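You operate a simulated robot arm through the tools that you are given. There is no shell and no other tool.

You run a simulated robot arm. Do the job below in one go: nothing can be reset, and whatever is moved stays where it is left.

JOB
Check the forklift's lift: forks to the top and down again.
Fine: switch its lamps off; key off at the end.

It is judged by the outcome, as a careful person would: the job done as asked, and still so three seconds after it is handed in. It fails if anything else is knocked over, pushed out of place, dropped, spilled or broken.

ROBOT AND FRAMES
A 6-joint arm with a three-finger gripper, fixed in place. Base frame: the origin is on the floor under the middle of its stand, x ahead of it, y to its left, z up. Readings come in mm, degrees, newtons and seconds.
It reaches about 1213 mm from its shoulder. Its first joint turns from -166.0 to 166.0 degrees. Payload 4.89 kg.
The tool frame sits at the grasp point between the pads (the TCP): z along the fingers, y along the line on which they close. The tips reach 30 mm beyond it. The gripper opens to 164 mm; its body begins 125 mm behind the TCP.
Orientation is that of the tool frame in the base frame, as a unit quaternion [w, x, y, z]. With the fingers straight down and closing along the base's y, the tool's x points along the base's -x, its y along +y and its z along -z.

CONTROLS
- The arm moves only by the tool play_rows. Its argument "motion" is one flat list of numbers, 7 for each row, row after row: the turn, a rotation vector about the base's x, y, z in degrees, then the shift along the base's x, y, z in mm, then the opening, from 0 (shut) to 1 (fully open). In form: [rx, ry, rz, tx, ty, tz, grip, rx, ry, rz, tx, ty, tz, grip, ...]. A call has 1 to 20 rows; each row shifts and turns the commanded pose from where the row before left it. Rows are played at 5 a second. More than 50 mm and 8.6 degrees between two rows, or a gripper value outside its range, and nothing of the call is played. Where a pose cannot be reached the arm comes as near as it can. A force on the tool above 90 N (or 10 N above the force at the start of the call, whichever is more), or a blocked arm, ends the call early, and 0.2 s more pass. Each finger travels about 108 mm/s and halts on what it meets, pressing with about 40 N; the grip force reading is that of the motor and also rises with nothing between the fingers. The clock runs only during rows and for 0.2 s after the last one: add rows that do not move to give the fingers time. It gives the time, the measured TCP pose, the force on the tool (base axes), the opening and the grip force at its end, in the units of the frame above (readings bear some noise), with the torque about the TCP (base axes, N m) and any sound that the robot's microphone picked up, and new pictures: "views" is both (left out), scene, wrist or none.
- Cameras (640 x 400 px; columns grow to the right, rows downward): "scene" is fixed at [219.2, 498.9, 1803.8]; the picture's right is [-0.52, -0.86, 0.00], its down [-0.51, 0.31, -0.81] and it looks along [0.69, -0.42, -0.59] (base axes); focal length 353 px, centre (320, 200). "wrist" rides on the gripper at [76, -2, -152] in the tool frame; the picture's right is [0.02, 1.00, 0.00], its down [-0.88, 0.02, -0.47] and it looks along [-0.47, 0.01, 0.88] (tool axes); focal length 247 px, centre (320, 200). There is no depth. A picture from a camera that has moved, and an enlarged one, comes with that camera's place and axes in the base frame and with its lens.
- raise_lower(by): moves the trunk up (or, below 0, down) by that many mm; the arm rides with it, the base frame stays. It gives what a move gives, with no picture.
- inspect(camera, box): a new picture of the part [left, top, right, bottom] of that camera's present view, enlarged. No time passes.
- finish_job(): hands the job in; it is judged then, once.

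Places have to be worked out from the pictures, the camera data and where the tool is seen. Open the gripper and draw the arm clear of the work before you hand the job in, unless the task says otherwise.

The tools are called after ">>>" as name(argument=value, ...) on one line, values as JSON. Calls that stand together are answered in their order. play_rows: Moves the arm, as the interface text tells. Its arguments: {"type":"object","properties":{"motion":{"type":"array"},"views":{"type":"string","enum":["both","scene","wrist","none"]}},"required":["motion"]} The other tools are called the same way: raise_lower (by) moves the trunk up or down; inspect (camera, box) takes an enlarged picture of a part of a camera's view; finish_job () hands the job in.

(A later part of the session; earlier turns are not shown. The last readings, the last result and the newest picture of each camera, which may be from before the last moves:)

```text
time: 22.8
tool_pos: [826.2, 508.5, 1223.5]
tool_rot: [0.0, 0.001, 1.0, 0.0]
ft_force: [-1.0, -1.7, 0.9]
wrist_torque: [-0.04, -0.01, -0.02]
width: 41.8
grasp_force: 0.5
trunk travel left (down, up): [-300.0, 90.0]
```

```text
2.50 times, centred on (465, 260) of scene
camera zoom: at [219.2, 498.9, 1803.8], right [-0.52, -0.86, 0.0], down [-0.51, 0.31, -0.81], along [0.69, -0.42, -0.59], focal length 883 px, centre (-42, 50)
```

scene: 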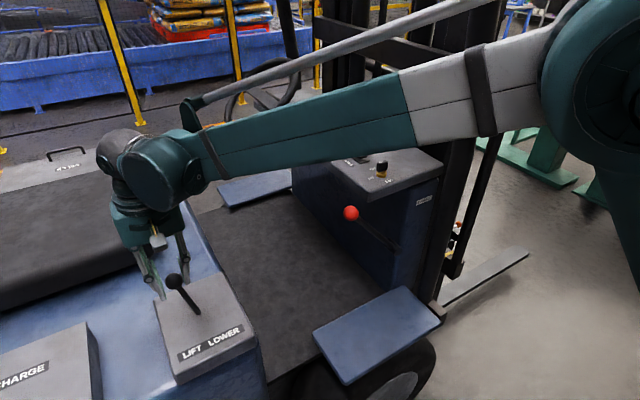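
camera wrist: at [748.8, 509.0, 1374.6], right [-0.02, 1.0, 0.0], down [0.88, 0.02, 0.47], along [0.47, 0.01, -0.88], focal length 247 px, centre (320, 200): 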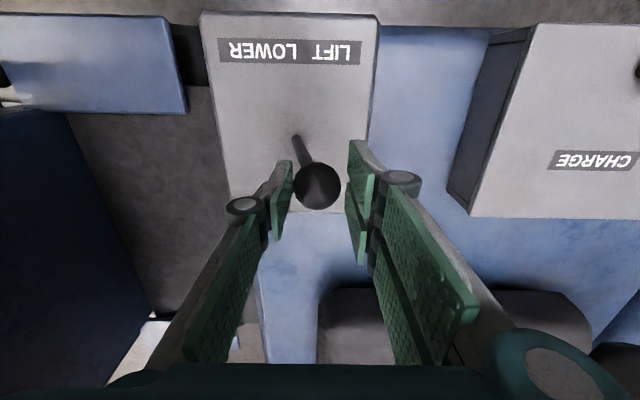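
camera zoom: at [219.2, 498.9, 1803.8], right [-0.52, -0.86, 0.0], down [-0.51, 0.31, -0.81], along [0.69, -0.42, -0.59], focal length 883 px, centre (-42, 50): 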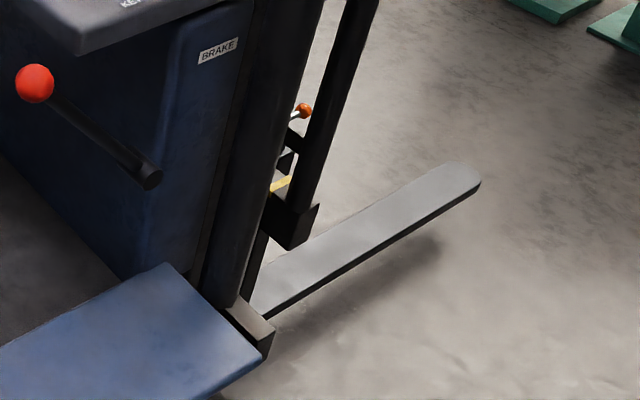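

The forks are rising, with a shadow opening up beneath the tip. I'll keep holding LIFT and watch until they stop at the top.

>>> play_rows(motion=[0, 0, 0, 0, 0, 0, 0.25, 0, 0, 0, 0, 0, 0, 0.25, 0, 0, 0, 0, 0, 0, 0.25, 0, 0, 0, 0, 0, 0, 0.25, 0, 0, 0, 0, 0, 0, 0.25, 0, 0, 0, 0, 0, 0, 0.25, 0, 0, 0, 0, 0, 0, 0.25, 0, 0, 0, 0, 0, 0, 0.25, 0, 0, 0, 0, 0, 0, 0.25, 0, 0, 0, 0, 0, 0, 0.25, 0, 0, 0, 0, 0, 0, 0.25, 0, 0, 0, 0, 0, 0, 0.25, 0, 0, 0, 0, 0, 0, 0.25, 0, 0, 0, 0, 0, 0, 0.25, 0, 0, 0, 0, 0, 0, 0.25], views="scene")

>>> inspect(camera="scene", box=[390, 100, 560, 340])

```text
time: 26.0
tool_pos: [825.0, 509.2, 1223.0]
tool_rot: [0.0, 0.002, 1.0, 0.0]
ft_force: [0.0, -1.9, -0.2]
wrist_torque: [-0.05, -0.04, 0.0]
width: 41.8
grasp_force: 1.0
trunk travel left (down, up): [-300.0, 90.0]
```

scene: 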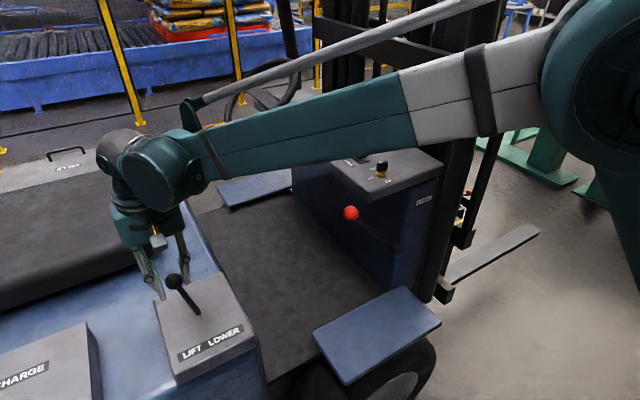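

```text
1.67 times, centred on (475, 220) of scene
camera zoom: at [219.2, 498.9, 1803.8], right [-0.52, -0.86, 0.0], down [-0.51, 0.31, -0.81], along [0.69, -0.42, -0.59], focal length 589 px, centre (62, 167)
```

zoom: 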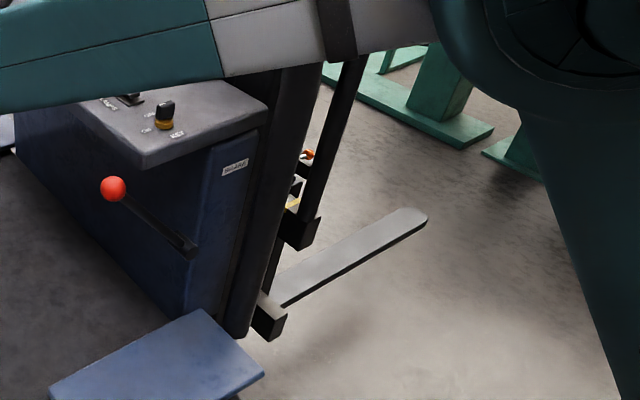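

The forks are still rising steadily, roughly 50 mm/s, with nothing in their way. I'll keep holding.

>>> play_rows(motion=[0, 0, 0, 0, 0, 0, 0.25, 0, 0, 0, 0, 0, 0, 0.25, 0, 0, 0, 0, 0, 0, 0.25, 0, 0, 0, 0, 0, 0, 0.25, 0, 0, 0, 0, 0, 0, 0.25, 0, 0, 0, 0, 0, 0, 0.25, 0, 0, 0, 0, 0, 0, 0.25, 0, 0, 0, 0, 0, 0, 0.25, 0, 0, 0, 0, 0, 0, 0.25, 0, 0, 0, 0, 0, 0, 0.25, 0, 0, 0, 0, 0, 0, 0.25, 0, 0, 0, 0, 0, 0, 0.25, 0, 0, 0, 0, 0, 0, 0.25, 0, 0, 0, 0, 0, 0, 0.25, 0, 0, 0, 0, 0, 0, 0.25, 0, 0, 0, 0, 0, 0, 0.25, 0, 0, 0, 0, 0, 0, 0.25, 0, 0, 0, 0, 0, 0, 0.25, 0, 0, 0, 0, 0, 0, 0.25, 0, 0, 0, 0, 0, 0, 0.25], views="scene")

>>> inspect(camera="scene", box=[390, 100, 560, 340])

```text
time: 30.2
tool_pos: [825.9, 508.0, 1222.7]
tool_rot: [0.0, 0.001, 1.0, 0.0]
ft_force: [0.3, -2.2, 0.3]
wrist_torque: [-0.05, 0.02, 0.0]
width: 42.2
grasp_force: 1.7
trunk travel left (down, up): [-300.0, 90.0]
```

scene: 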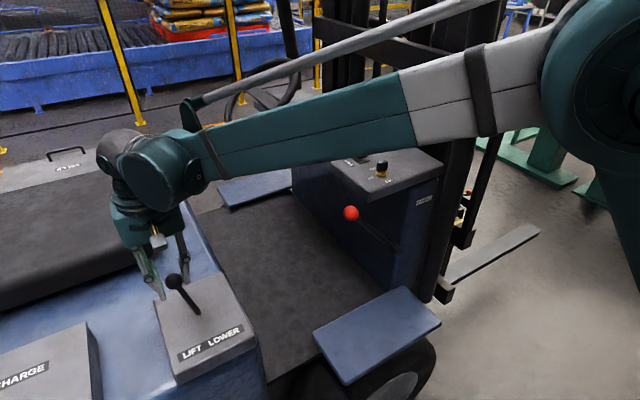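

```text
1.67 times, centred on (475, 220) of scene
camera zoom: at [219.2, 498.9, 1803.8], right [-0.52, -0.86, 0.0], down [-0.51, 0.31, -0.81], along [0.69, -0.42, -0.59], focal length 589 px, centre (62, 167)
```

zoom: 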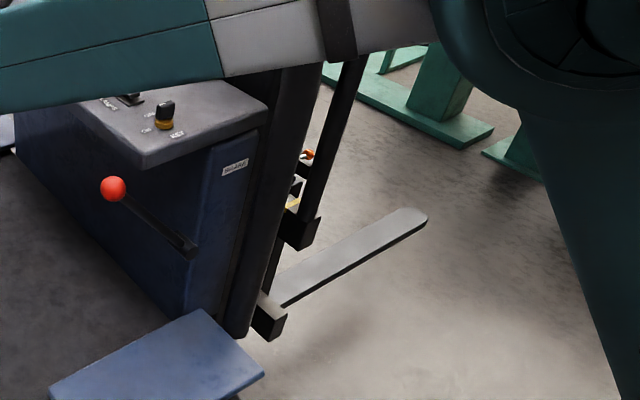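

The forks have not moved between t=26 and t=30, so they may be at the top, though the lever isn't at its stop yet (only 2 N). I'll push the lever further toward LIFT to make sure this isn't just a partial position.

>>> play_rows(motion=[0, 0, 0, 0, 6, -1, 0.25, 0, 0, 0, 0, 6, -2, 0.25, 0, 0, 0, 0, 6, -2, 0.25, 0, 0, 0, 0, 4, -2, 0.25, 0, 0, 0, 0, 0, 0, 0.25, 0, 0, 0, 0, 0, 0, 0.25, 0, 0, 0, 0, 0, 0, 0.25, 0, 0, 0, 0, 0, 0, 0.25, 0, 0, 0, 0, 0, 0, 0.25, 0, 0, 0, 0, 0, 0, 0.25], views="both")

>>> inspect(camera="scene", box=[390, 100, 560, 340])

```text
time: 32.4
tool_pos: [825.6, 529.7, 1214.8]
tool_rot: [0.0, 0.003, 1.0, 0.0]
ft_force: [1.1, -4.2, 0.6]
wrist_torque: [-0.07, 0.01, 0.01]
width: 42.2
grasp_force: 1.1
trunk travel left (down, up): [-300.0, 90.0]
camera wrist: at [749.6, 530.5, 1367.4], right [-0.02, 1.0, 0.0], down [0.88, 0.02, 0.47], along [0.47, 0.01, -0.88], focal length 247 px, centre (320, 200)
```

scene: 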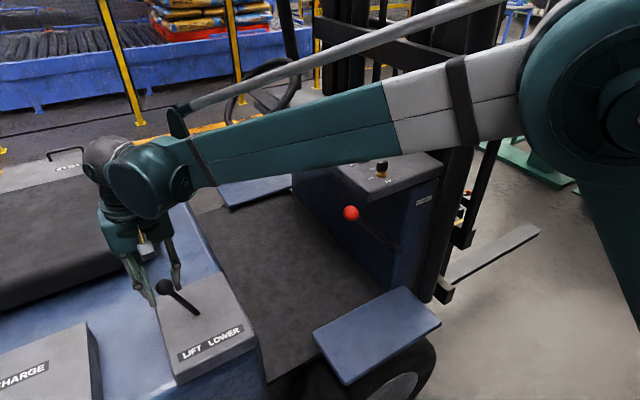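
wrist: 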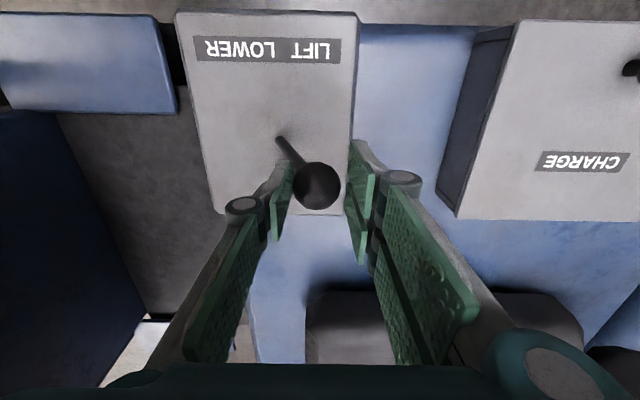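

```text
1.67 times, centred on (475, 220) of scene
camera zoom: at [219.2, 498.9, 1803.8], right [-0.52, -0.86, 0.0], down [-0.51, 0.31, -0.81], along [0.69, -0.42, -0.59], focal length 589 px, centre (62, 167)
```

zoom: 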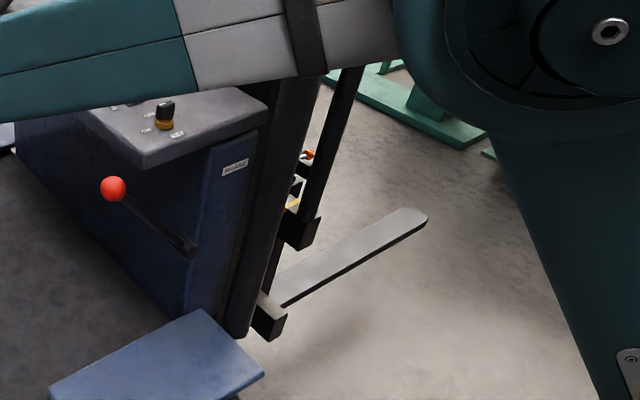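

Pushing the lever further gave no more rise, so the forks are at the top. I'll now bring the lever back through neutral and over toward LOWER (-y) and hold it.

>>> play_rows(motion=[0, 0, 0, 0, -12, 4, 0.25, 0, 0, 0, 0, -12, 3, 0.25, 0, 0, 0, 0, -12, 1, 0.25, 0, 0, 0, 0, -16, 0, 0.25, 0, 0, 0, 0, -12, 0, 0.25, 0, 0, 0, 0, -12, -1, 0.25, 0, 0, 0, 0, -12, -1, 0.25, 0, 0, 0, 0, 0, 0, 0.25, 0, 0, 0, 0, 0, 0, 0.25, 0, 0, 0, 0, 0, 0, 0.25, 0, 0, 0, 0, 0, 0, 0.25, 0, 0, 0, 0, 0, 0, 0.25], views="both")

>>> inspect(camera="scene", box=[390, 100, 560, 340])

```text
time: 35.0
tool_pos: [825.5, 441.3, 1222.4]
tool_rot: [0.0, 0.001, 1.0, 0.0]
ft_force: [0.5, 2.3, 0.0]
wrist_torque: [0.03, -0.01, 0.01]
width: 41.6
grasp_force: 0.7
trunk travel left (down, up): [-300.0, 90.0]
camera wrist: at [749.7, 442.6, 1373.8], right [-0.02, 1.0, 0.0], down [0.88, 0.02, 0.47], along [0.47, 0.01, -0.88], focal length 247 px, centre (320, 200)
```

scene: 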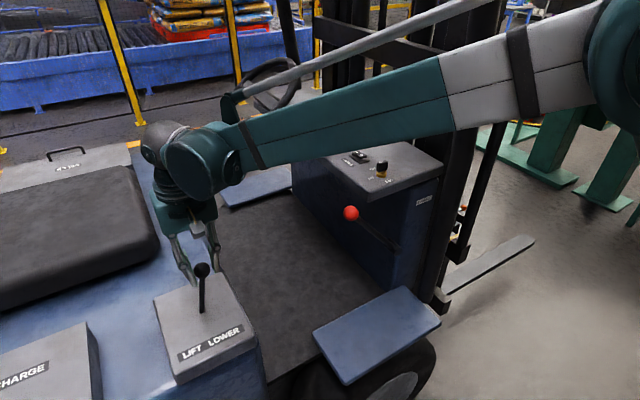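
wrist: 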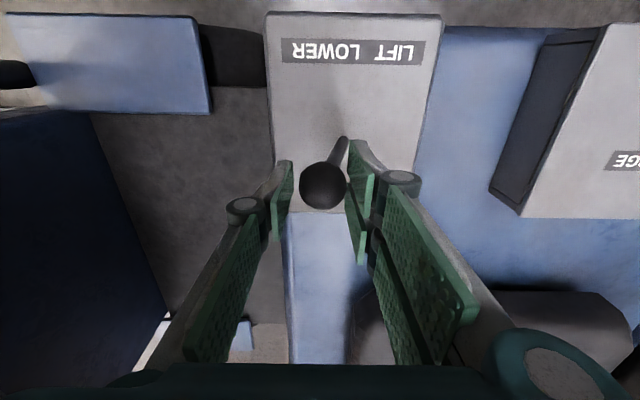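

```text
1.67 times, centred on (475, 220) of scene
camera zoom: at [219.2, 498.9, 1803.8], right [-0.52, -0.86, 0.0], down [-0.51, 0.31, -0.81], along [0.69, -0.42, -0.59], focal length 589 px, centre (62, 167)
```

zoom: 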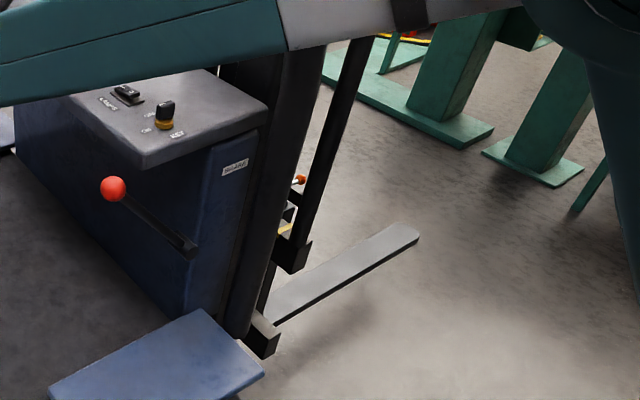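

The forks are lowering now. I'll keep holding LOWER until they rest at the bottom.

>>> play_rows(motion=[0, 0, 0, 0, 0, 0, 0.25, 0, 0, 0, 0, 0, 0, 0.25, 0, 0, 0, 0, 0, 0, 0.25, 0, 0, 0, 0, 0, 0, 0.25, 0, 0, 0, 0, 0, 0, 0.25, 0, 0, 0, 0, 0, 0, 0.25, 0, 0, 0, 0, 0, 0, 0.25, 0, 0, 0, 0, 0, 0, 0.25, 0, 0, 0, 0, 0, 0, 0.25, 0, 0, 0, 0, 0, 0, 0.25, 0, 0, 0, 0, 0, 0, 0.25, 0, 0, 0, 0, 0, 0, 0.25, 0, 0, 0, 0, 0, 0, 0.25, 0, 0, 0, 0, 0, 0, 0.25, 0, 0, 0, 0, 0, 0, 0.25, 0, 0, 0, 0, 0, 0, 0.25, 0, 0, 0, 0, 0, 0, 0.25, 0, 0, 0, 0, 0, 0, 0.25, 0, 0, 0, 0, 0, 0, 0.25, 0, 0, 0, 0, 0, 0, 0.25], views="scene")

>>> inspect(camera="scene", box=[390, 180, 540, 340])

```text
time: 39.2
tool_pos: [826.3, 441.8, 1221.5]
tool_rot: [0.0, 0.002, 1.0, 0.0]
ft_force: [0.3, 2.3, 0.0]
wrist_torque: [0.07, 0.0, 0.01]
width: 41.8
grasp_force: 0.8
trunk travel left (down, up): [-300.0, 90.0]
```

scene: 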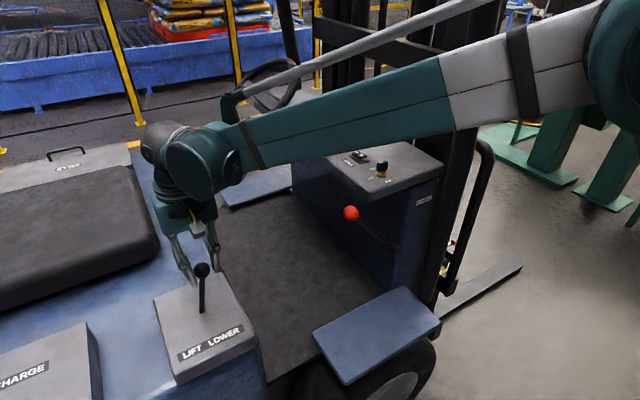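

```text
2.50 times, centred on (465, 260) of scene
camera zoom: at [219.2, 498.9, 1803.8], right [-0.52, -0.86, 0.0], down [-0.51, 0.31, -0.81], along [0.69, -0.42, -0.59], focal length 883 px, centre (-42, 50)
```

zoom: 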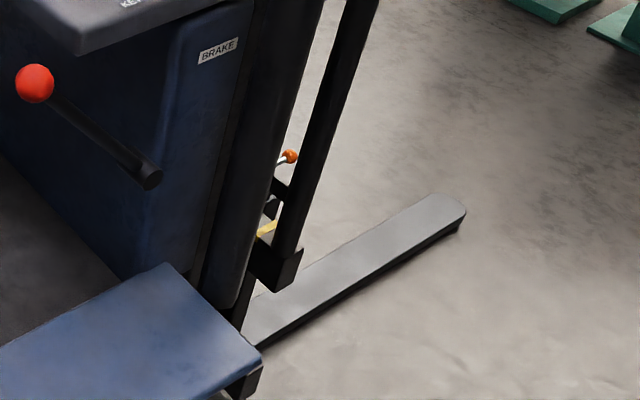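

The forks are back at exactly their starting position on the floor. I'll hold one more second, return the lever to upright neutral, open the fingers and rise to check that it stays upright.

>>> play_rows(motion=[0, 0, 0, 0, 0, 0, 0.25, 0, 0, 0, 0, 0, 0, 0.25, 0, 0, 0, 0, 0, 0, 0.25, 0, 0, 0, 0, 0, 0, 0.25, 0, 0, 0, 0, 12, 1, 0.25, 0, 0, 0, 0, 12, 1, 0.25, 0, 0, 0, 0, 11.5, 0, 0.25, 0, 0, 0, 0, 0, 0, 0.35, 0, 0, 0, 0, 0, 0, 0.5, 0, 0, 0, 0, 0, 0, 0.5, 0, 0, 0, 0, 0, 40, 0.5, 0, 0, 0, 0, 0, 40, 0.5, 0, 0, 0, 0, 0, 40, 0.5, 0, 0, 0, 0, 0, 40, 0.5, 0, 0, 0, 0, 0, 40, 0.5, 0, 0, 0, 0, 0, 40, 0.5, 0, 0, 0, 0, 0, 0, 0.5], views="both")

>>> inspect(camera="scene", box=[130, 200, 270, 390])

>>> inspect(camera="scene", box=[390, 180, 540, 340])

```text
time: 42.8
tool_pos: [823.4, 479.6, 1464.5]
tool_rot: [0.0, 0.002, 1.0, 0.0]
ft_force: [-0.7, -0.7, 0.1]
wrist_torque: [0.03, -0.08, 0.03]
width: 81.9
grasp_force: 0.1
trunk travel left (down, up): [-300.0, 90.0]
camera wrist: at [748.5, 479.4, 1616.1], right [-0.02, 1.0, 0.0], down [0.88, 0.02, 0.47], along [0.47, 0.01, -0.88], focal length 247 px, centre (320, 200)
```

scene: 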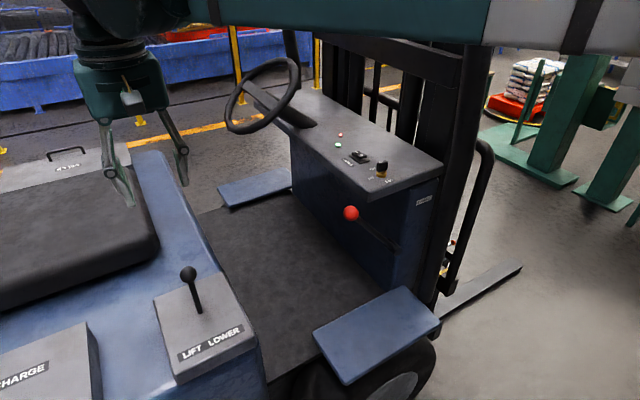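
wrist: 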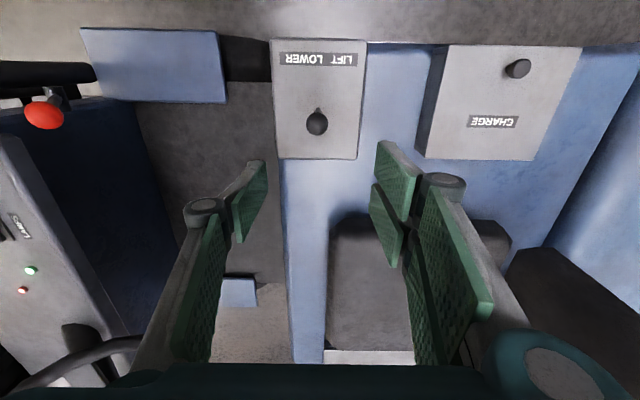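

```text
2.11 times, centred on (200, 295) of scene
camera zoom: at [219.2, 498.9, 1803.8], right [-0.52, -0.86, 0.0], down [-0.51, 0.31, -0.81], along [0.69, -0.42, -0.59], focal length 744 px, centre (573, 0)
```

zoom: 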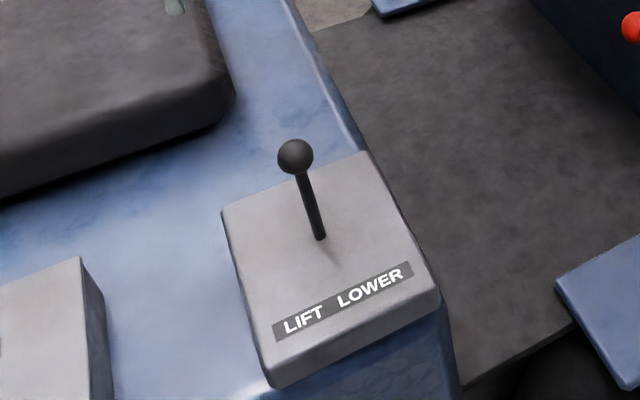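

```text
2.50 times, centred on (465, 260) of scene
camera zoom: at [219.2, 498.9, 1803.8], right [-0.52, -0.86, 0.0], down [-0.51, 0.31, -0.81], along [0.69, -0.42, -0.59], focal length 883 px, centre (-42, 50)
```

zoom: 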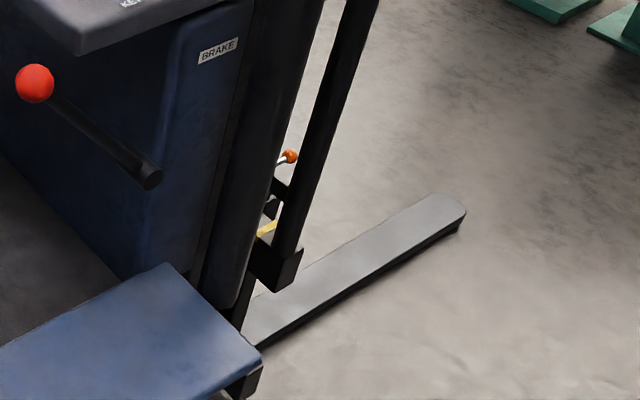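

The lever is upright in neutral, the forks are down and the lift checks out. Next are the lamps: I'll travel back high over the dash with the tool yawed 90° and the fingers shut to use them as a pusher, and look at the rocker.

>>> play_rows(motion=[0, 0, 8.2, 8, -42, 0, 0.3, 0, 0, 8.2, 8, -42, 0, 0.3, 0, 0, 8.2, 8, -42, 0, 0.3, 0, 0, 8.2, 8, -42, 0, 0.3, 0, 0, 8.2, 8, -42, 0, 0.3, 0, 0, 8.2, 8, -42, 0, 0.3, 0, 0, 8.2, 8, -42, 0, 0.3, 0, 0, 8.2, 8, -42, 0, 0.3, 0, 0, 8.2, 8, -42, 0, 0.3, 0, 0, 8.2, 8, -42, 0, 0.3, 0, 0, 8.2, 8, -42, 0, 0.3, 0, 0, 0, 8, -42, 0, 0.3, 0, 0, 0, 8, -42, 0, 0.3, 0, 0, 0, 8, -42, 0, 0.3, 0, 0, 0, 8, -33, 0, 0.3, 0, 0, 0, 8, 0, -20, 0.3, 0, 0, 0, 0, 0, 0, 0.3], views="both")

>>> inspect(camera="wrist", box=[180, 90, 420, 250])

>>> inspect(camera="scene", box=[320, 110, 420, 200])

```text
time: 46.4
tool_pos: [952.8, -145.5, 1442.1]
tool_rot: [0.001, -0.707, 0.707, 0.0]
ft_force: [0.2, -0.3, -0.5]
wrist_torque: [-0.03, 0.12, -0.03]
width: 49.3
grasp_force: 0.0
trunk travel left (down, up): [-300.0, 90.0]
camera wrist: at [955.5, -220.0, 1594.5], right [-1.0, -0.02, 0.0], down [-0.02, 0.88, 0.47], along [-0.01, 0.47, -0.88], focal length 247 px, centre (320, 200)
```

scene: 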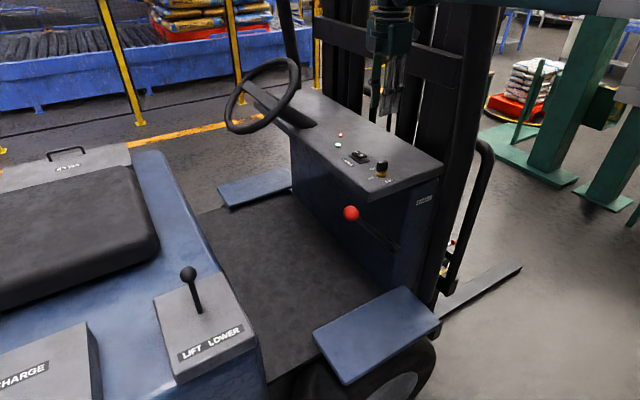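
wrist: 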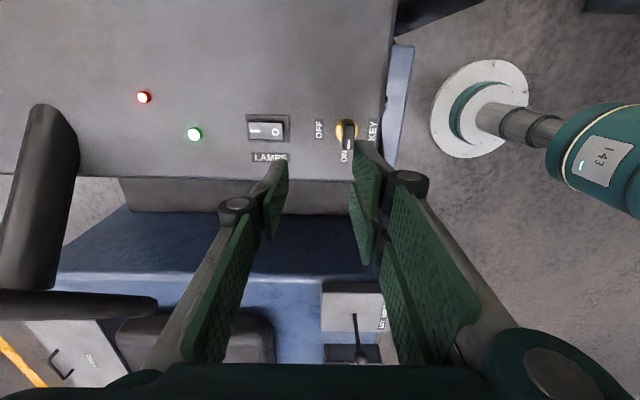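

```text
2.50 times, centred on (300, 170) of wrist
camera zoom: at [955.5, -220.0, 1594.5], right [-1.0, -0.02, 0.0], down [-0.02, 0.88, 0.47], along [-0.01, 0.47, -0.88], focal length 617 px, centre (370, 275)
```

zoom: 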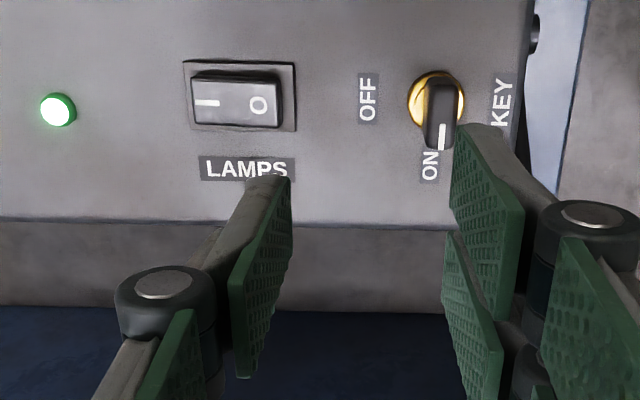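

```text
4.44 times, centred on (370, 155) of scene
camera zoom: at [219.2, 498.9, 1803.8], right [-0.52, -0.86, 0.0], down [-0.51, 0.31, -0.81], along [0.69, -0.42, -0.59], focal length 1570 px, centre (98, 400)
```

zoom: 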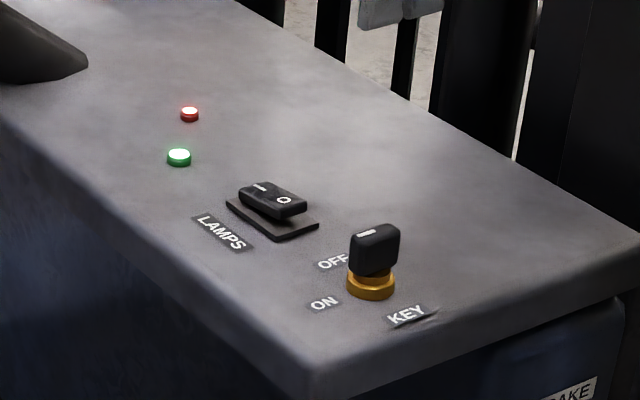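

The rocker's O end stands raised at about x=1003, y=-141, and its centre is near x=1029. I'll shut the fingers, move over the O end and come down to just above it.

>>> play_rows(motion=[0, 0, 0, 14, 1, -20, 0.1, 0, 0, 0, 14, 1, -20, 0, 0, 0, 0, 14, 1, -30, 0, 0, 0, 0, 11, 0.5, -30, 0, 0, 0, 0, 0, 0, -30, 0, 0, 0, 0, 0, 0, 0, 0, 0, 0, 0, 0, 0, 0, 0], views="both")

>>> inspect(camera="wrist", box=[220, 90, 420, 250])

>>> inspect(camera="scene", box=[320, 90, 420, 200])

```text
time: 48.0
tool_pos: [1006.3, -139.7, 1313.4]
tool_rot: [0.0, 0.707, -0.707, 0.001]
ft_force: [-0.2, 0.0, 0.4]
wrist_torque: [-0.02, -0.05, 0.01]
width: 0.0
grasp_force: 40.0
trunk travel left (down, up): [-300.0, 90.0]
camera wrist: at [1008.0, -215.0, 1465.5], right [-1.0, -0.02, 0.0], down [-0.02, 0.88, 0.47], along [-0.01, 0.47, -0.88], focal length 247 px, centre (320, 200)
```

scene: 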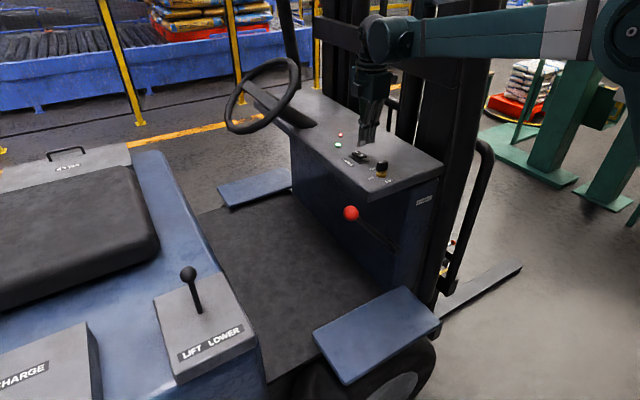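
wrist: 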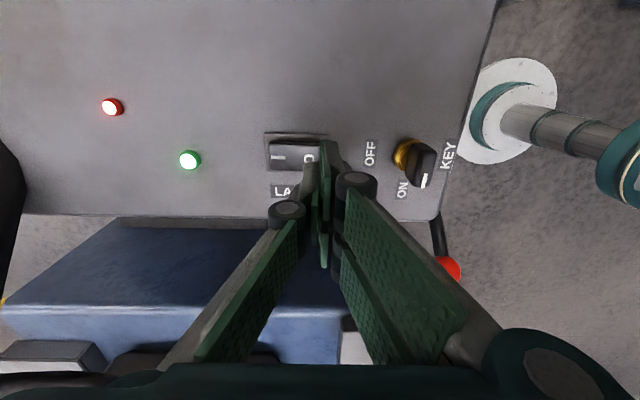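

```text
2.50 times, centred on (320, 170) of wrist
camera zoom: at [1008.0, -215.0, 1465.5], right [-1.0, -0.02, 0.0], down [-0.02, 0.88, 0.47], along [-0.01, 0.47, -0.88], focal length 617 px, centre (320, 275)
```

zoom: 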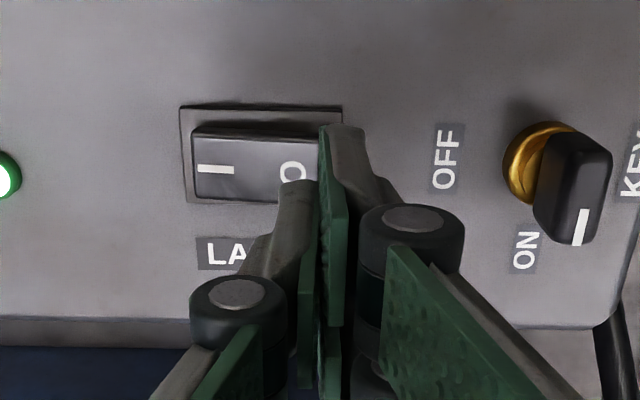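

```text
3.64 times, centred on (370, 145) of scene
camera zoom: at [219.2, 498.9, 1803.8], right [-0.52, -0.86, 0.0], down [-0.51, 0.31, -0.81], along [0.69, -0.42, -0.59], focal length 1285 px, centre (138, 400)
```

zoom: 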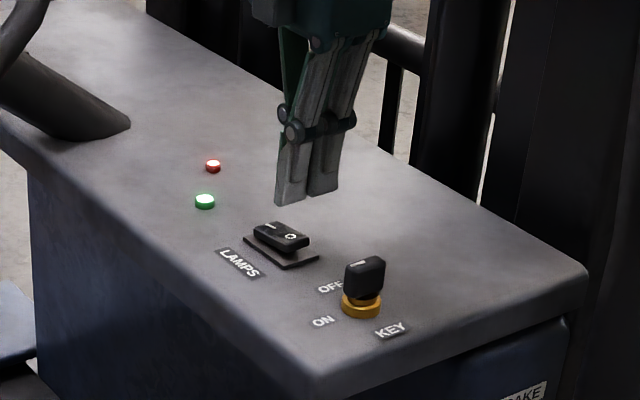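

The shut fingertips span about x=995–1019 over the O end, centred in y. I'll descend to just above the rocker and then press in small steps.

>>> play_rows(motion=[0, 0, 0, 0, 0, -15, 0, 0, 0, 0, 0, 0, -12, 0, 0, 0, 0, 0, 0, -5, 0, 0, 0, 0, 0, 0, -4, 0, 0, 0, 0, 0, 0, -3, 0, 0, 0, 0, 0, 0, 0, 0], views="both")

>>> inspect(camera="scene", box=[320, 90, 420, 200])

```text
time: 49.4
tool_pos: [1006.4, -139.6, 1276.6]
tool_rot: [0.001, -0.707, 0.708, 0.001]
ft_force: [-0.1, -0.6, 0.3]
wrist_torque: [0.01, -0.04, 0.0]
width: 0.0
grasp_force: 40.1
trunk travel left (down, up): [-300.0, 90.0]
camera wrist: at [1007.7, -214.5, 1427.7], right [-1.0, -0.02, 0.0], down [-0.02, 0.88, 0.47], along [-0.01, 0.47, -0.88], focal length 247 px, centre (320, 200)
```

scene: 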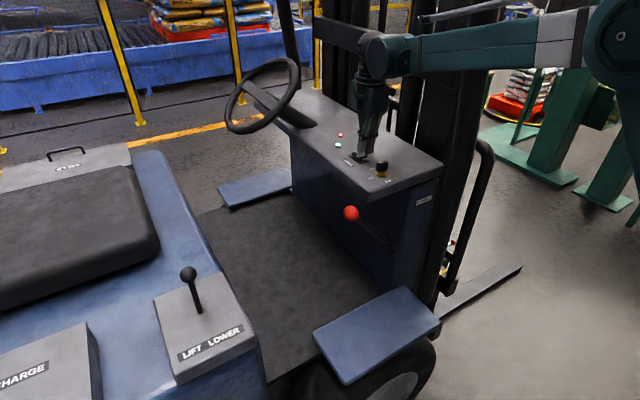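
wrist: 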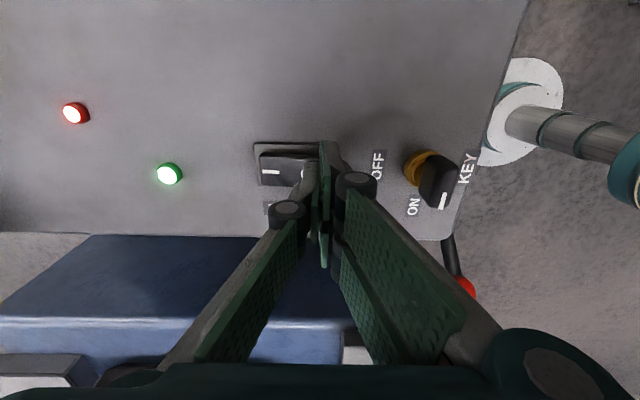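

```text
3.64 times, centred on (370, 145) of scene
camera zoom: at [219.2, 498.9, 1803.8], right [-0.52, -0.86, 0.0], down [-0.51, 0.31, -0.81], along [0.69, -0.42, -0.59], focal length 1285 px, centre (138, 400)
```

zoom: 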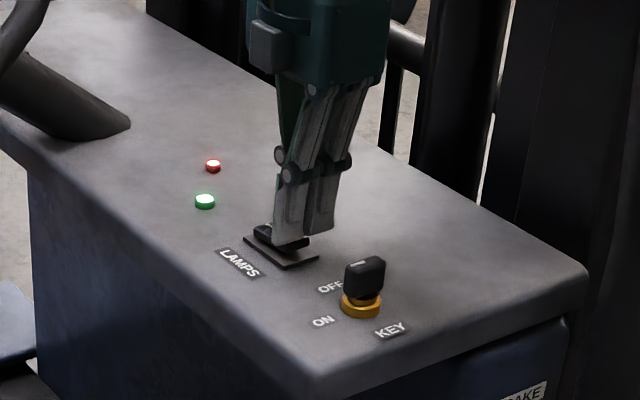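

No contact yet, with the tips at z≈1246. I'll continue down in 2 mm steps.

>>> play_rows(motion=[0, 0, 0, 0, 0, -2, 0, 0, 0, 0, 0, 0, -2, 0, 0, 0, 0, 0, 0, -2, 0, 0, 0, 0, 0, 0, 0, 0], views="scene")

>>> inspect(camera="scene", box=[320, 90, 420, 200])

```text
time: 50.4
tool_pos: [1007.4, -140.8, 1268.4]
tool_rot: [0.0, 0.707, -0.707, 0.0]
ft_force: [0.2, -0.2, -0.2]
wrist_torque: [0.01, -0.03, 0.01]
width: 0.0
grasp_force: 40.1
trunk travel left (down, up): [-300.0, 90.0]
```

scene: 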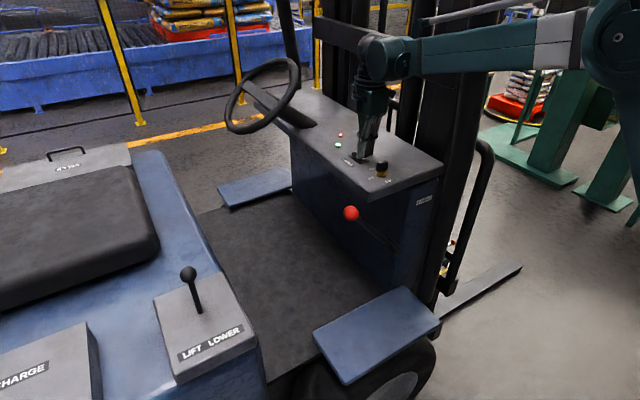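

```text
3.64 times, centred on (370, 145) of scene
camera zoom: at [219.2, 498.9, 1803.8], right [-0.52, -0.86, 0.0], down [-0.51, 0.31, -0.81], along [0.69, -0.42, -0.59], focal length 1285 px, centre (138, 400)
```

zoom: 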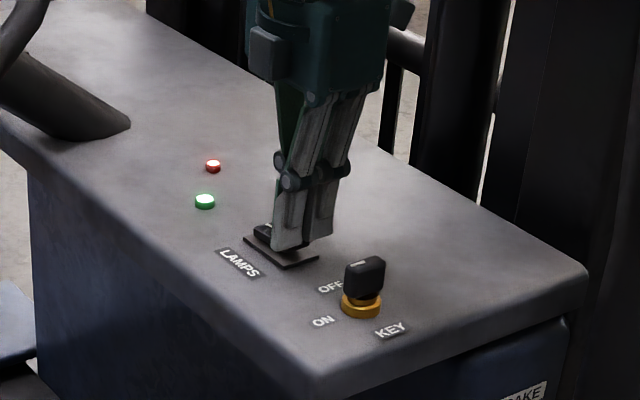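

Still no force, with the tips at z≈1239. Another few 2 mm steps.

>>> play_rows(motion=[0, 0, 0, 0, 0, -2, 0, 0, 0, 0, 0, 0, -2, 0, 0, 0, 0, 0, 0, 0, 0], views="scene")

>>> inspect(camera="scene", box=[340, 120, 410, 190])

```text
time: 51.2
tool_pos: [1007.1, -139.2, 1265.6]
tool_rot: [0.0, 0.707, -0.707, 0.0]
ft_force: [-0.2, -0.1, 0.0]
wrist_torque: [0.03, 0.02, 0.0]
width: 0.0
grasp_force: 39.9
trunk travel left (down, up): [-300.0, 90.0]
```

scene: 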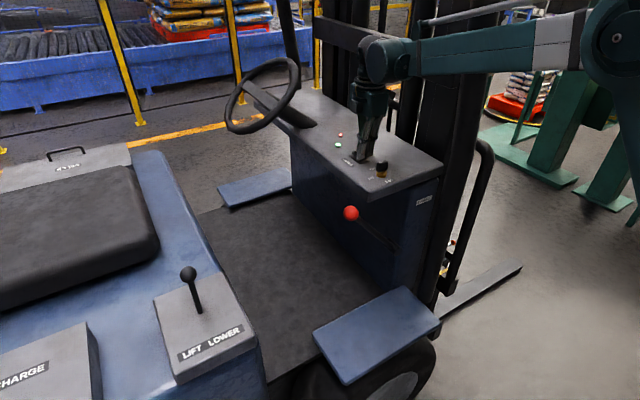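

```text
5.71 times, centred on (375, 155) of scene
camera zoom: at [219.2, 498.9, 1803.8], right [-0.52, -0.86, 0.0], down [-0.51, 0.31, -0.81], along [0.69, -0.42, -0.59], focal length 2019 px, centre (6, 457)
```

zoom: 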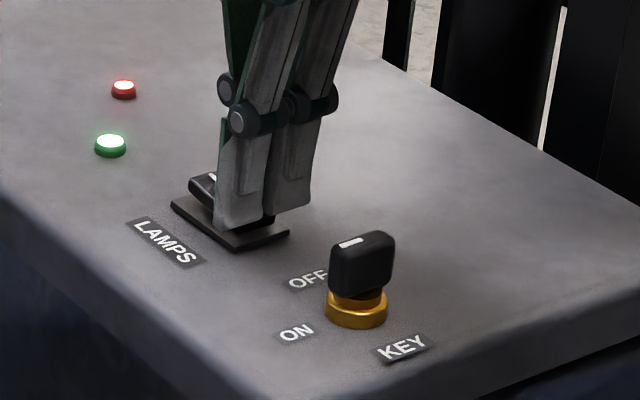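

Still free at tip z≈1235. I'll continue with 2 mm steps.

>>> play_rows(motion=[0, 0, 0, 0, 0, -2, 0, 0, 0, 0, 0, 0, -2, 0, 0, 0, 0, 0, 0, 0, 0], views="wrist")

>>> inspect(camera="scene", box=[340, 120, 410, 190])

>>> inspect(camera="wrist", box=[220, 110, 380, 230])

```text
time: 52.0
tool_pos: [1006.0, -139.9, 1264.3]
tool_rot: [0.001, -0.707, 0.707, -0.001]
ft_force: [14.7, 2.5, 48.6]
wrist_torque: [0.09, -0.75, 0.03]
width: 0.1
grasp_force: 39.7
trunk travel left (down, up): [-300.0, 90.0]
camera wrist: at [1007.1, -214.3, 1416.0], right [-1.0, -0.02, 0.0], down [-0.02, 0.88, 0.47], along [-0.01, 0.47, -0.88], focal length 247 px, centre (320, 200)
```

wrist: 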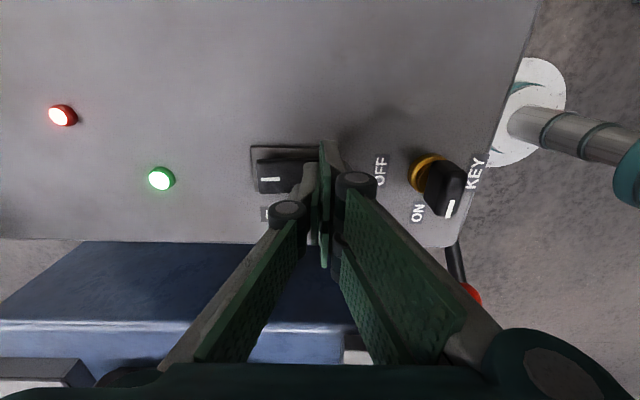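

```text
5.71 times, centred on (375, 155) of scene
camera zoom: at [219.2, 498.9, 1803.8], right [-0.52, -0.86, 0.0], down [-0.51, 0.31, -0.81], along [0.69, -0.42, -0.59], focal length 2019 px, centre (6, 457)
```

zoom: 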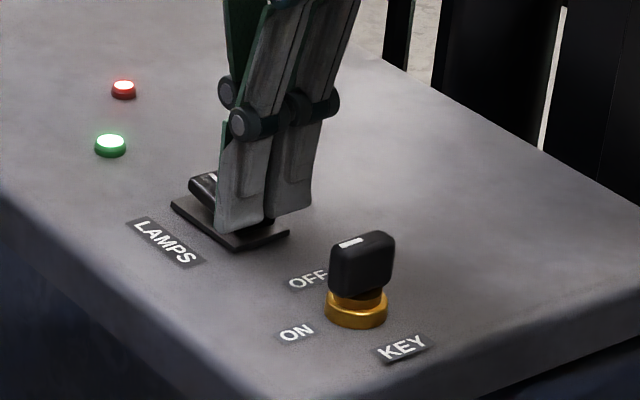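

```text
3.33 times, centred on (300, 170) of wrist
camera zoom: at [1007.1, -214.3, 1416.0], right [-1.0, -0.02, 0.0], down [-0.02, 0.88, 0.47], along [-0.01, 0.47, -0.88], focal length 823 px, centre (387, 300)
```

zoom: 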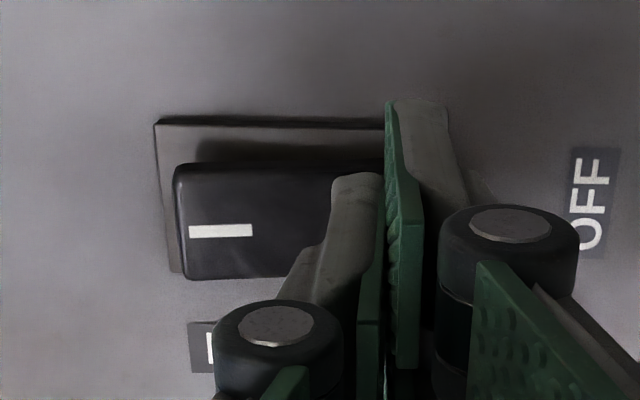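

Contact now reads 49 N and the rocker's I end looks raised, so it may have flipped. I'll lift off 60 mm and look.

>>> play_rows(motion=[0, 0, 0, 0, 0, 20, 0, 0, 0, 0, 0, 0, 40, 0, 0, 0, 0, 0, 0, 40, 0, 0, 0, 0, 0, 0, 30, 0, 0, 0, 0, 0, 0, 0, 0], views="both")

>>> inspect(camera="scene", box=[340, 120, 410, 190])

>>> inspect(camera="wrist", box=[220, 80, 420, 230])

```text
time: 53.2
tool_pos: [1006.2, -140.2, 1391.0]
tool_rot: [0.0, 0.708, -0.707, 0.0]
ft_force: [-0.4, 0.1, -0.3]
wrist_torque: [-0.02, -0.11, 0.02]
width: 0.0
grasp_force: 40.0
trunk travel left (down, up): [-300.0, 90.0]
camera wrist: at [1007.8, -214.9, 1543.8], right [-1.0, -0.02, 0.0], down [-0.02, 0.88, 0.47], along [-0.01, 0.47, -0.88], focal length 247 px, centre (320, 200)
```

scene: 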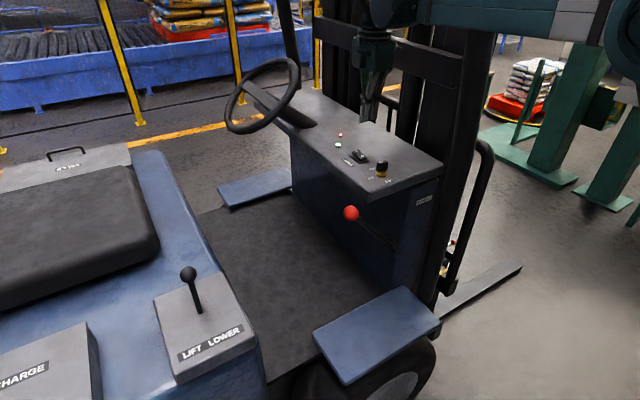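
wrist: 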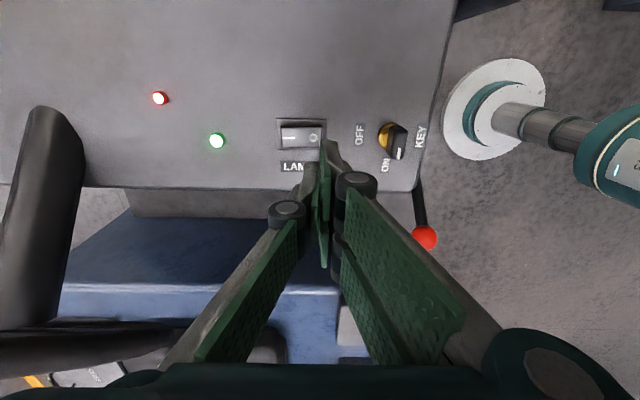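

```text
5.71 times, centred on (375, 155) of scene
camera zoom: at [219.2, 498.9, 1803.8], right [-0.52, -0.86, 0.0], down [-0.51, 0.31, -0.81], along [0.69, -0.42, -0.59], focal length 2019 px, centre (6, 457)
```

zoom: 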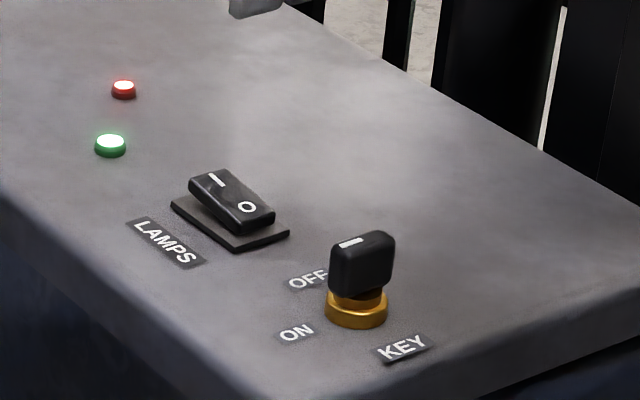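

```text
2.67 times, centred on (320, 155) of wrist
camera zoom: at [1007.8, -214.9, 1543.8], right [-1.0, -0.02, 0.0], down [-0.02, 0.88, 0.47], along [-0.01, 0.47, -0.88], focal length 659 px, centre (320, 320)
```

zoom: 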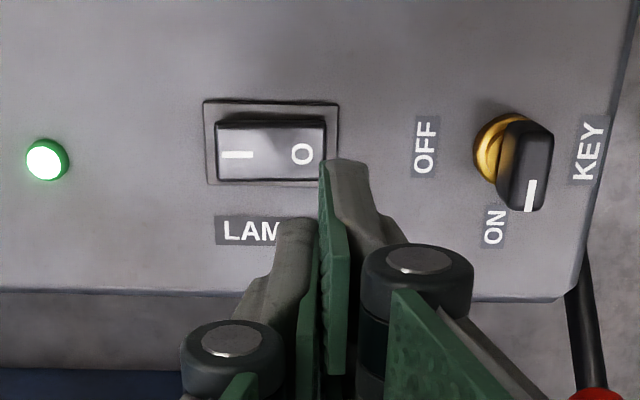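

The rocker has flipped: the O end is down and the I end is up, so the lamps are switched off. The last control is the key, so I'll open slightly, move over it at x≈915, y≈-141 and descend with the fingers either side of the handle along x.

>>> play_rows(motion=[0, 0, 0, -30, 0, 0, 0.3, 0, 0, 0, -30, 0, 0, 0.3, 0, 0, 0, -30, -0.5, 0, 0.3, 0, 0, 0, 0, 0, -40, 0.3, 0, 0, 0, 0, 0, -30, 0.3, 0, 0, 0, 0, 0, 0, 0.3], views="both")

>>> inspect(camera="wrist", box=[220, 80, 420, 230])

>>> inspect(camera="scene", box=[340, 100, 420, 190])

```text
time: 54.6
tool_pos: [915.9, -141.2, 1318.9]
tool_rot: [0.0, 0.707, -0.707, 0.0]
ft_force: [1.1, 1.1, -1.0]
wrist_torque: [0.0, 0.13, -0.03]
width: 49.1
grasp_force: 0.0
trunk travel left (down, up): [-300.0, 90.0]
camera wrist: at [918.0, -215.2, 1471.1], right [-1.0, -0.02, 0.0], down [-0.02, 0.88, 0.47], along [-0.01, 0.47, -0.88], focal length 247 px, centre (320, 200)
```

scene: 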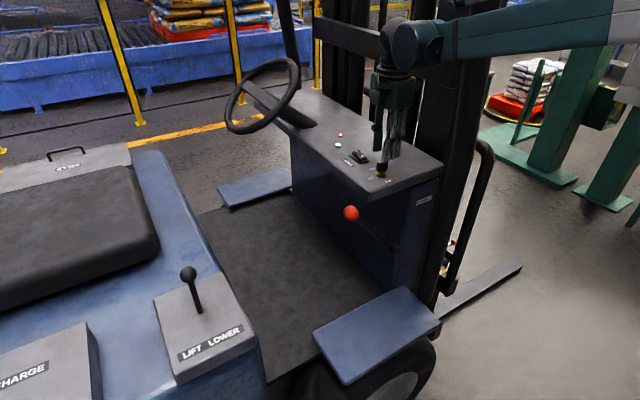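
wrist: 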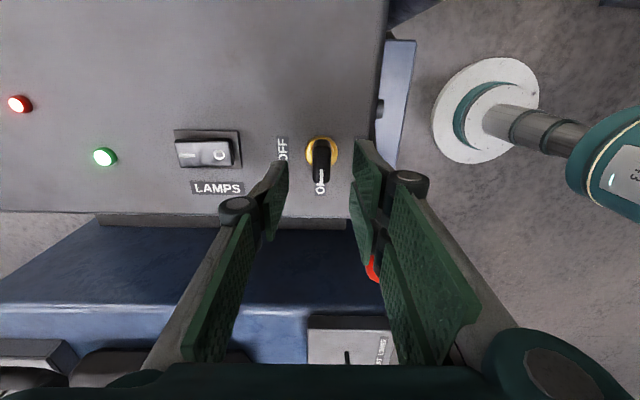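

```text
2.67 times, centred on (320, 155) of wrist
camera zoom: at [918.0, -215.2, 1471.1], right [-1.0, -0.02, 0.0], down [-0.02, 0.88, 0.47], along [-0.01, 0.47, -0.88], focal length 659 px, centre (320, 320)
```

zoom: 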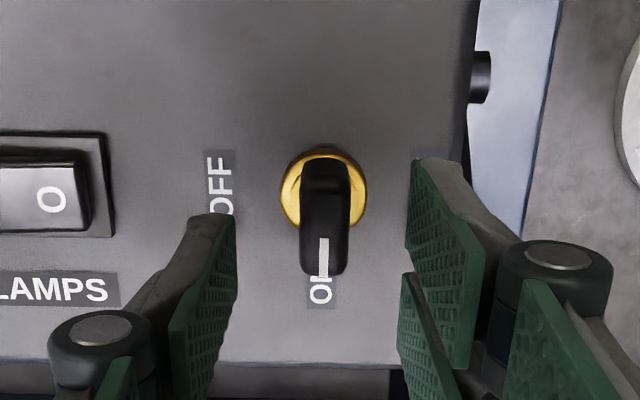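

```text
4.44 times, centred on (380, 145) of scene
camera zoom: at [219.2, 498.9, 1803.8], right [-0.52, -0.86, 0.0], down [-0.51, 0.31, -0.81], along [0.69, -0.42, -0.59], focal length 1570 px, centre (53, 444)
```

zoom: 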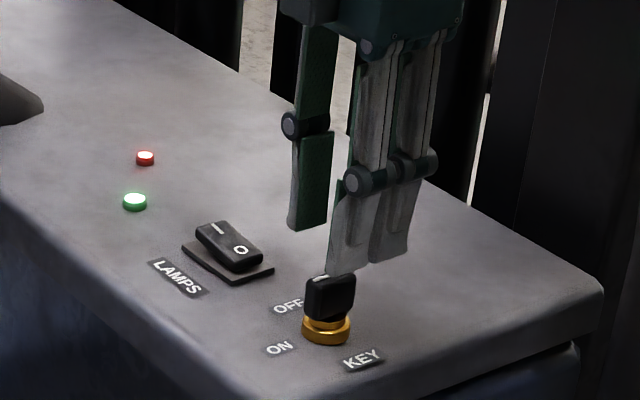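

The handle is centred between the pads and points at ON. I'll descend to the same grasp height as before (TCP 1271) and close on it.

>>> play_rows(motion=[0, 0, 0, 0, 0, -20, 0.3, 0, 0, 0, 0, 0, -20, 0.3, 0, 0, 0, 0, 0, -8, 0.25, 0, 0, 0, 0, 0, 0, 0.12, 0, 0, 0, 0, 0, 0, 0, 0, 0, 0, 0, 0, 0, 0, 0, 0, 0, 0, 0, 0, 0], views="wrist")

```text
time: 56.2
tool_pos: [915.1, -141.0, 1273.4]
tool_rot: [0.0, 0.707, -0.707, -0.001]
ft_force: [-36.9, 2.7, -27.9]
wrist_torque: [0.1, 0.85, 0.03]
width: 16.9
grasp_force: 44.6
trunk travel left (down, up): [-300.0, 90.0]
camera wrist: at [916.6, -215.2, 1424.6], right [-1.0, -0.02, 0.0], down [-0.02, 0.88, 0.47], along [-0.01, 0.47, -0.88], focal length 247 px, centre (320, 200)
```

wrist: 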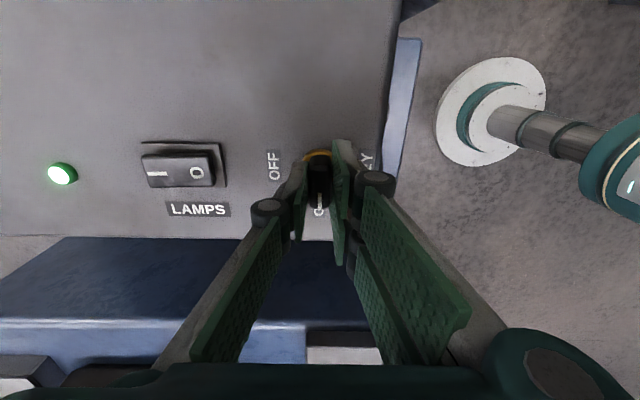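

I'm gripping the key (16.9 mm) with about -37 N in x, so its axis is slightly toward -x. I'll ease that way before turning.

>>> play_rows(motion=[0, 0, 0, -1.5, 0, -0.5, 0, 0, 0, 0, -0.7, 0, -0.5, 0, 0, 0, 0, 0, 0, 0, 0], views="none")

```text
time: 57.0
tool_pos: [914.8, -141.3, 1273.7]
tool_rot: [-0.001, 0.708, -0.707, 0.001]
ft_force: [-9.3, 3.2, 2.5]
wrist_torque: [0.69, 0.17, 0.0]
width: 16.8
grasp_force: 44.7
trunk travel left (down, up): [-300.0, 90.0]
```

The load is down to 9 N. I'll turn the key clockwise back toward OFF, first half of the way, and read the forces.

>>> play_rows(motion=[0, 0, -8.2, 0, 0, 0, 0, 0, 0, -8.2, 0, 0, 0, 0, 0, 0, -8.2, 0, 0, 0, 0, 0, 0, -8.2, 0, 0, 0, 0, 0, 0, -8.2, 0, 0, 0, 0, 0, 0, 0, 0, 0, 0, 0], views="wrist")

```text
time: 58.4
tool_pos: [913.9, -139.5, 1272.6]
tool_rot: [0.0, -0.414, 0.91, 0.0]
ft_force: [1.5, 3.4, 12.3]
wrist_torque: [-0.13, 0.23, -0.04]
width: 17.1
grasp_force: 44.9
trunk travel left (down, up): [-300.0, 90.0]
camera wrist: at [865.3, -197.2, 1424.6], right [-0.77, 0.64, 0.0], down [0.56, 0.68, 0.47], along [0.3, 0.36, -0.88], focal length 247 px, centre (320, 200)
```

wrist: 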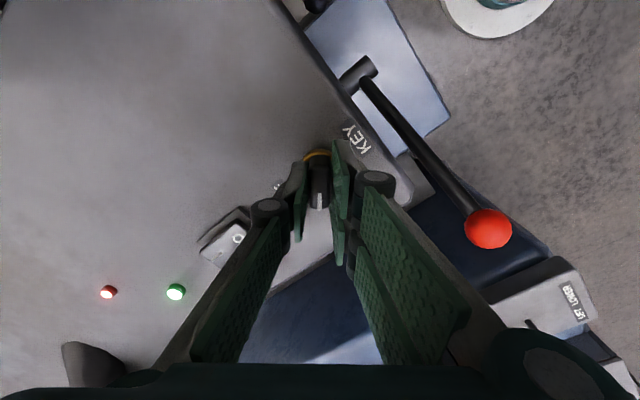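

The key is following with low forces. I'll turn the remaining half to OFF.

>>> play_rows(motion=[0, 0, -8.2, 0, 0, 0, 0, 0, 0, -8.2, 0, 0, 0, 0, 0, 0, -8.2, 0, 0, 0, 0, 0, 0, -8.2, 0, 0, 0, 0, 0, 0, -8.2, 0, 0, 0, 0, 0, 0, -8.2, 0, 0, 0, 0, 0, 0, 0, 0, 0, 0, 0, 0, 0, 0, 0, 0, 0, 0], views="both")

```text
time: 60.2
tool_pos: [914.5, -140.0, 1271.6]
tool_rot: [0.0, 0.002, 1.0, 0.0]
ft_force: [3.3, 3.5, 6.5]
wrist_torque: [0.15, -0.55, 0.23]
width: 16.7
grasp_force: 45.1
trunk travel left (down, up): [-300.0, 90.0]
camera wrist: at [837.7, -139.4, 1424.5], right [-0.02, 1.0, 0.0], down [0.88, 0.02, 0.47], along [0.47, 0.01, -0.88], focal length 247 px, centre (320, 200)
```

scene: 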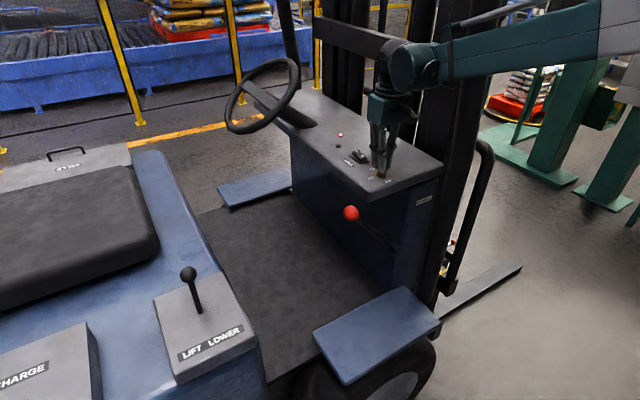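
wrist: 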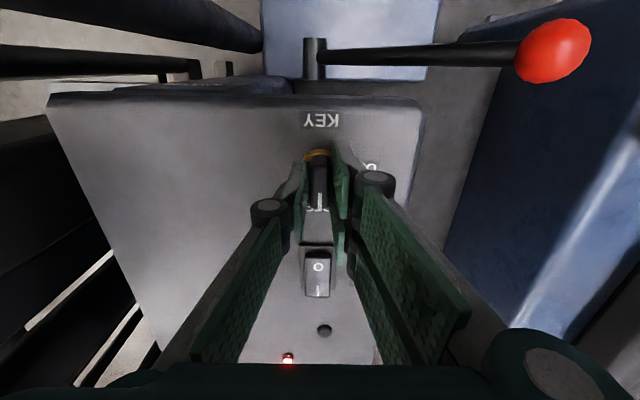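

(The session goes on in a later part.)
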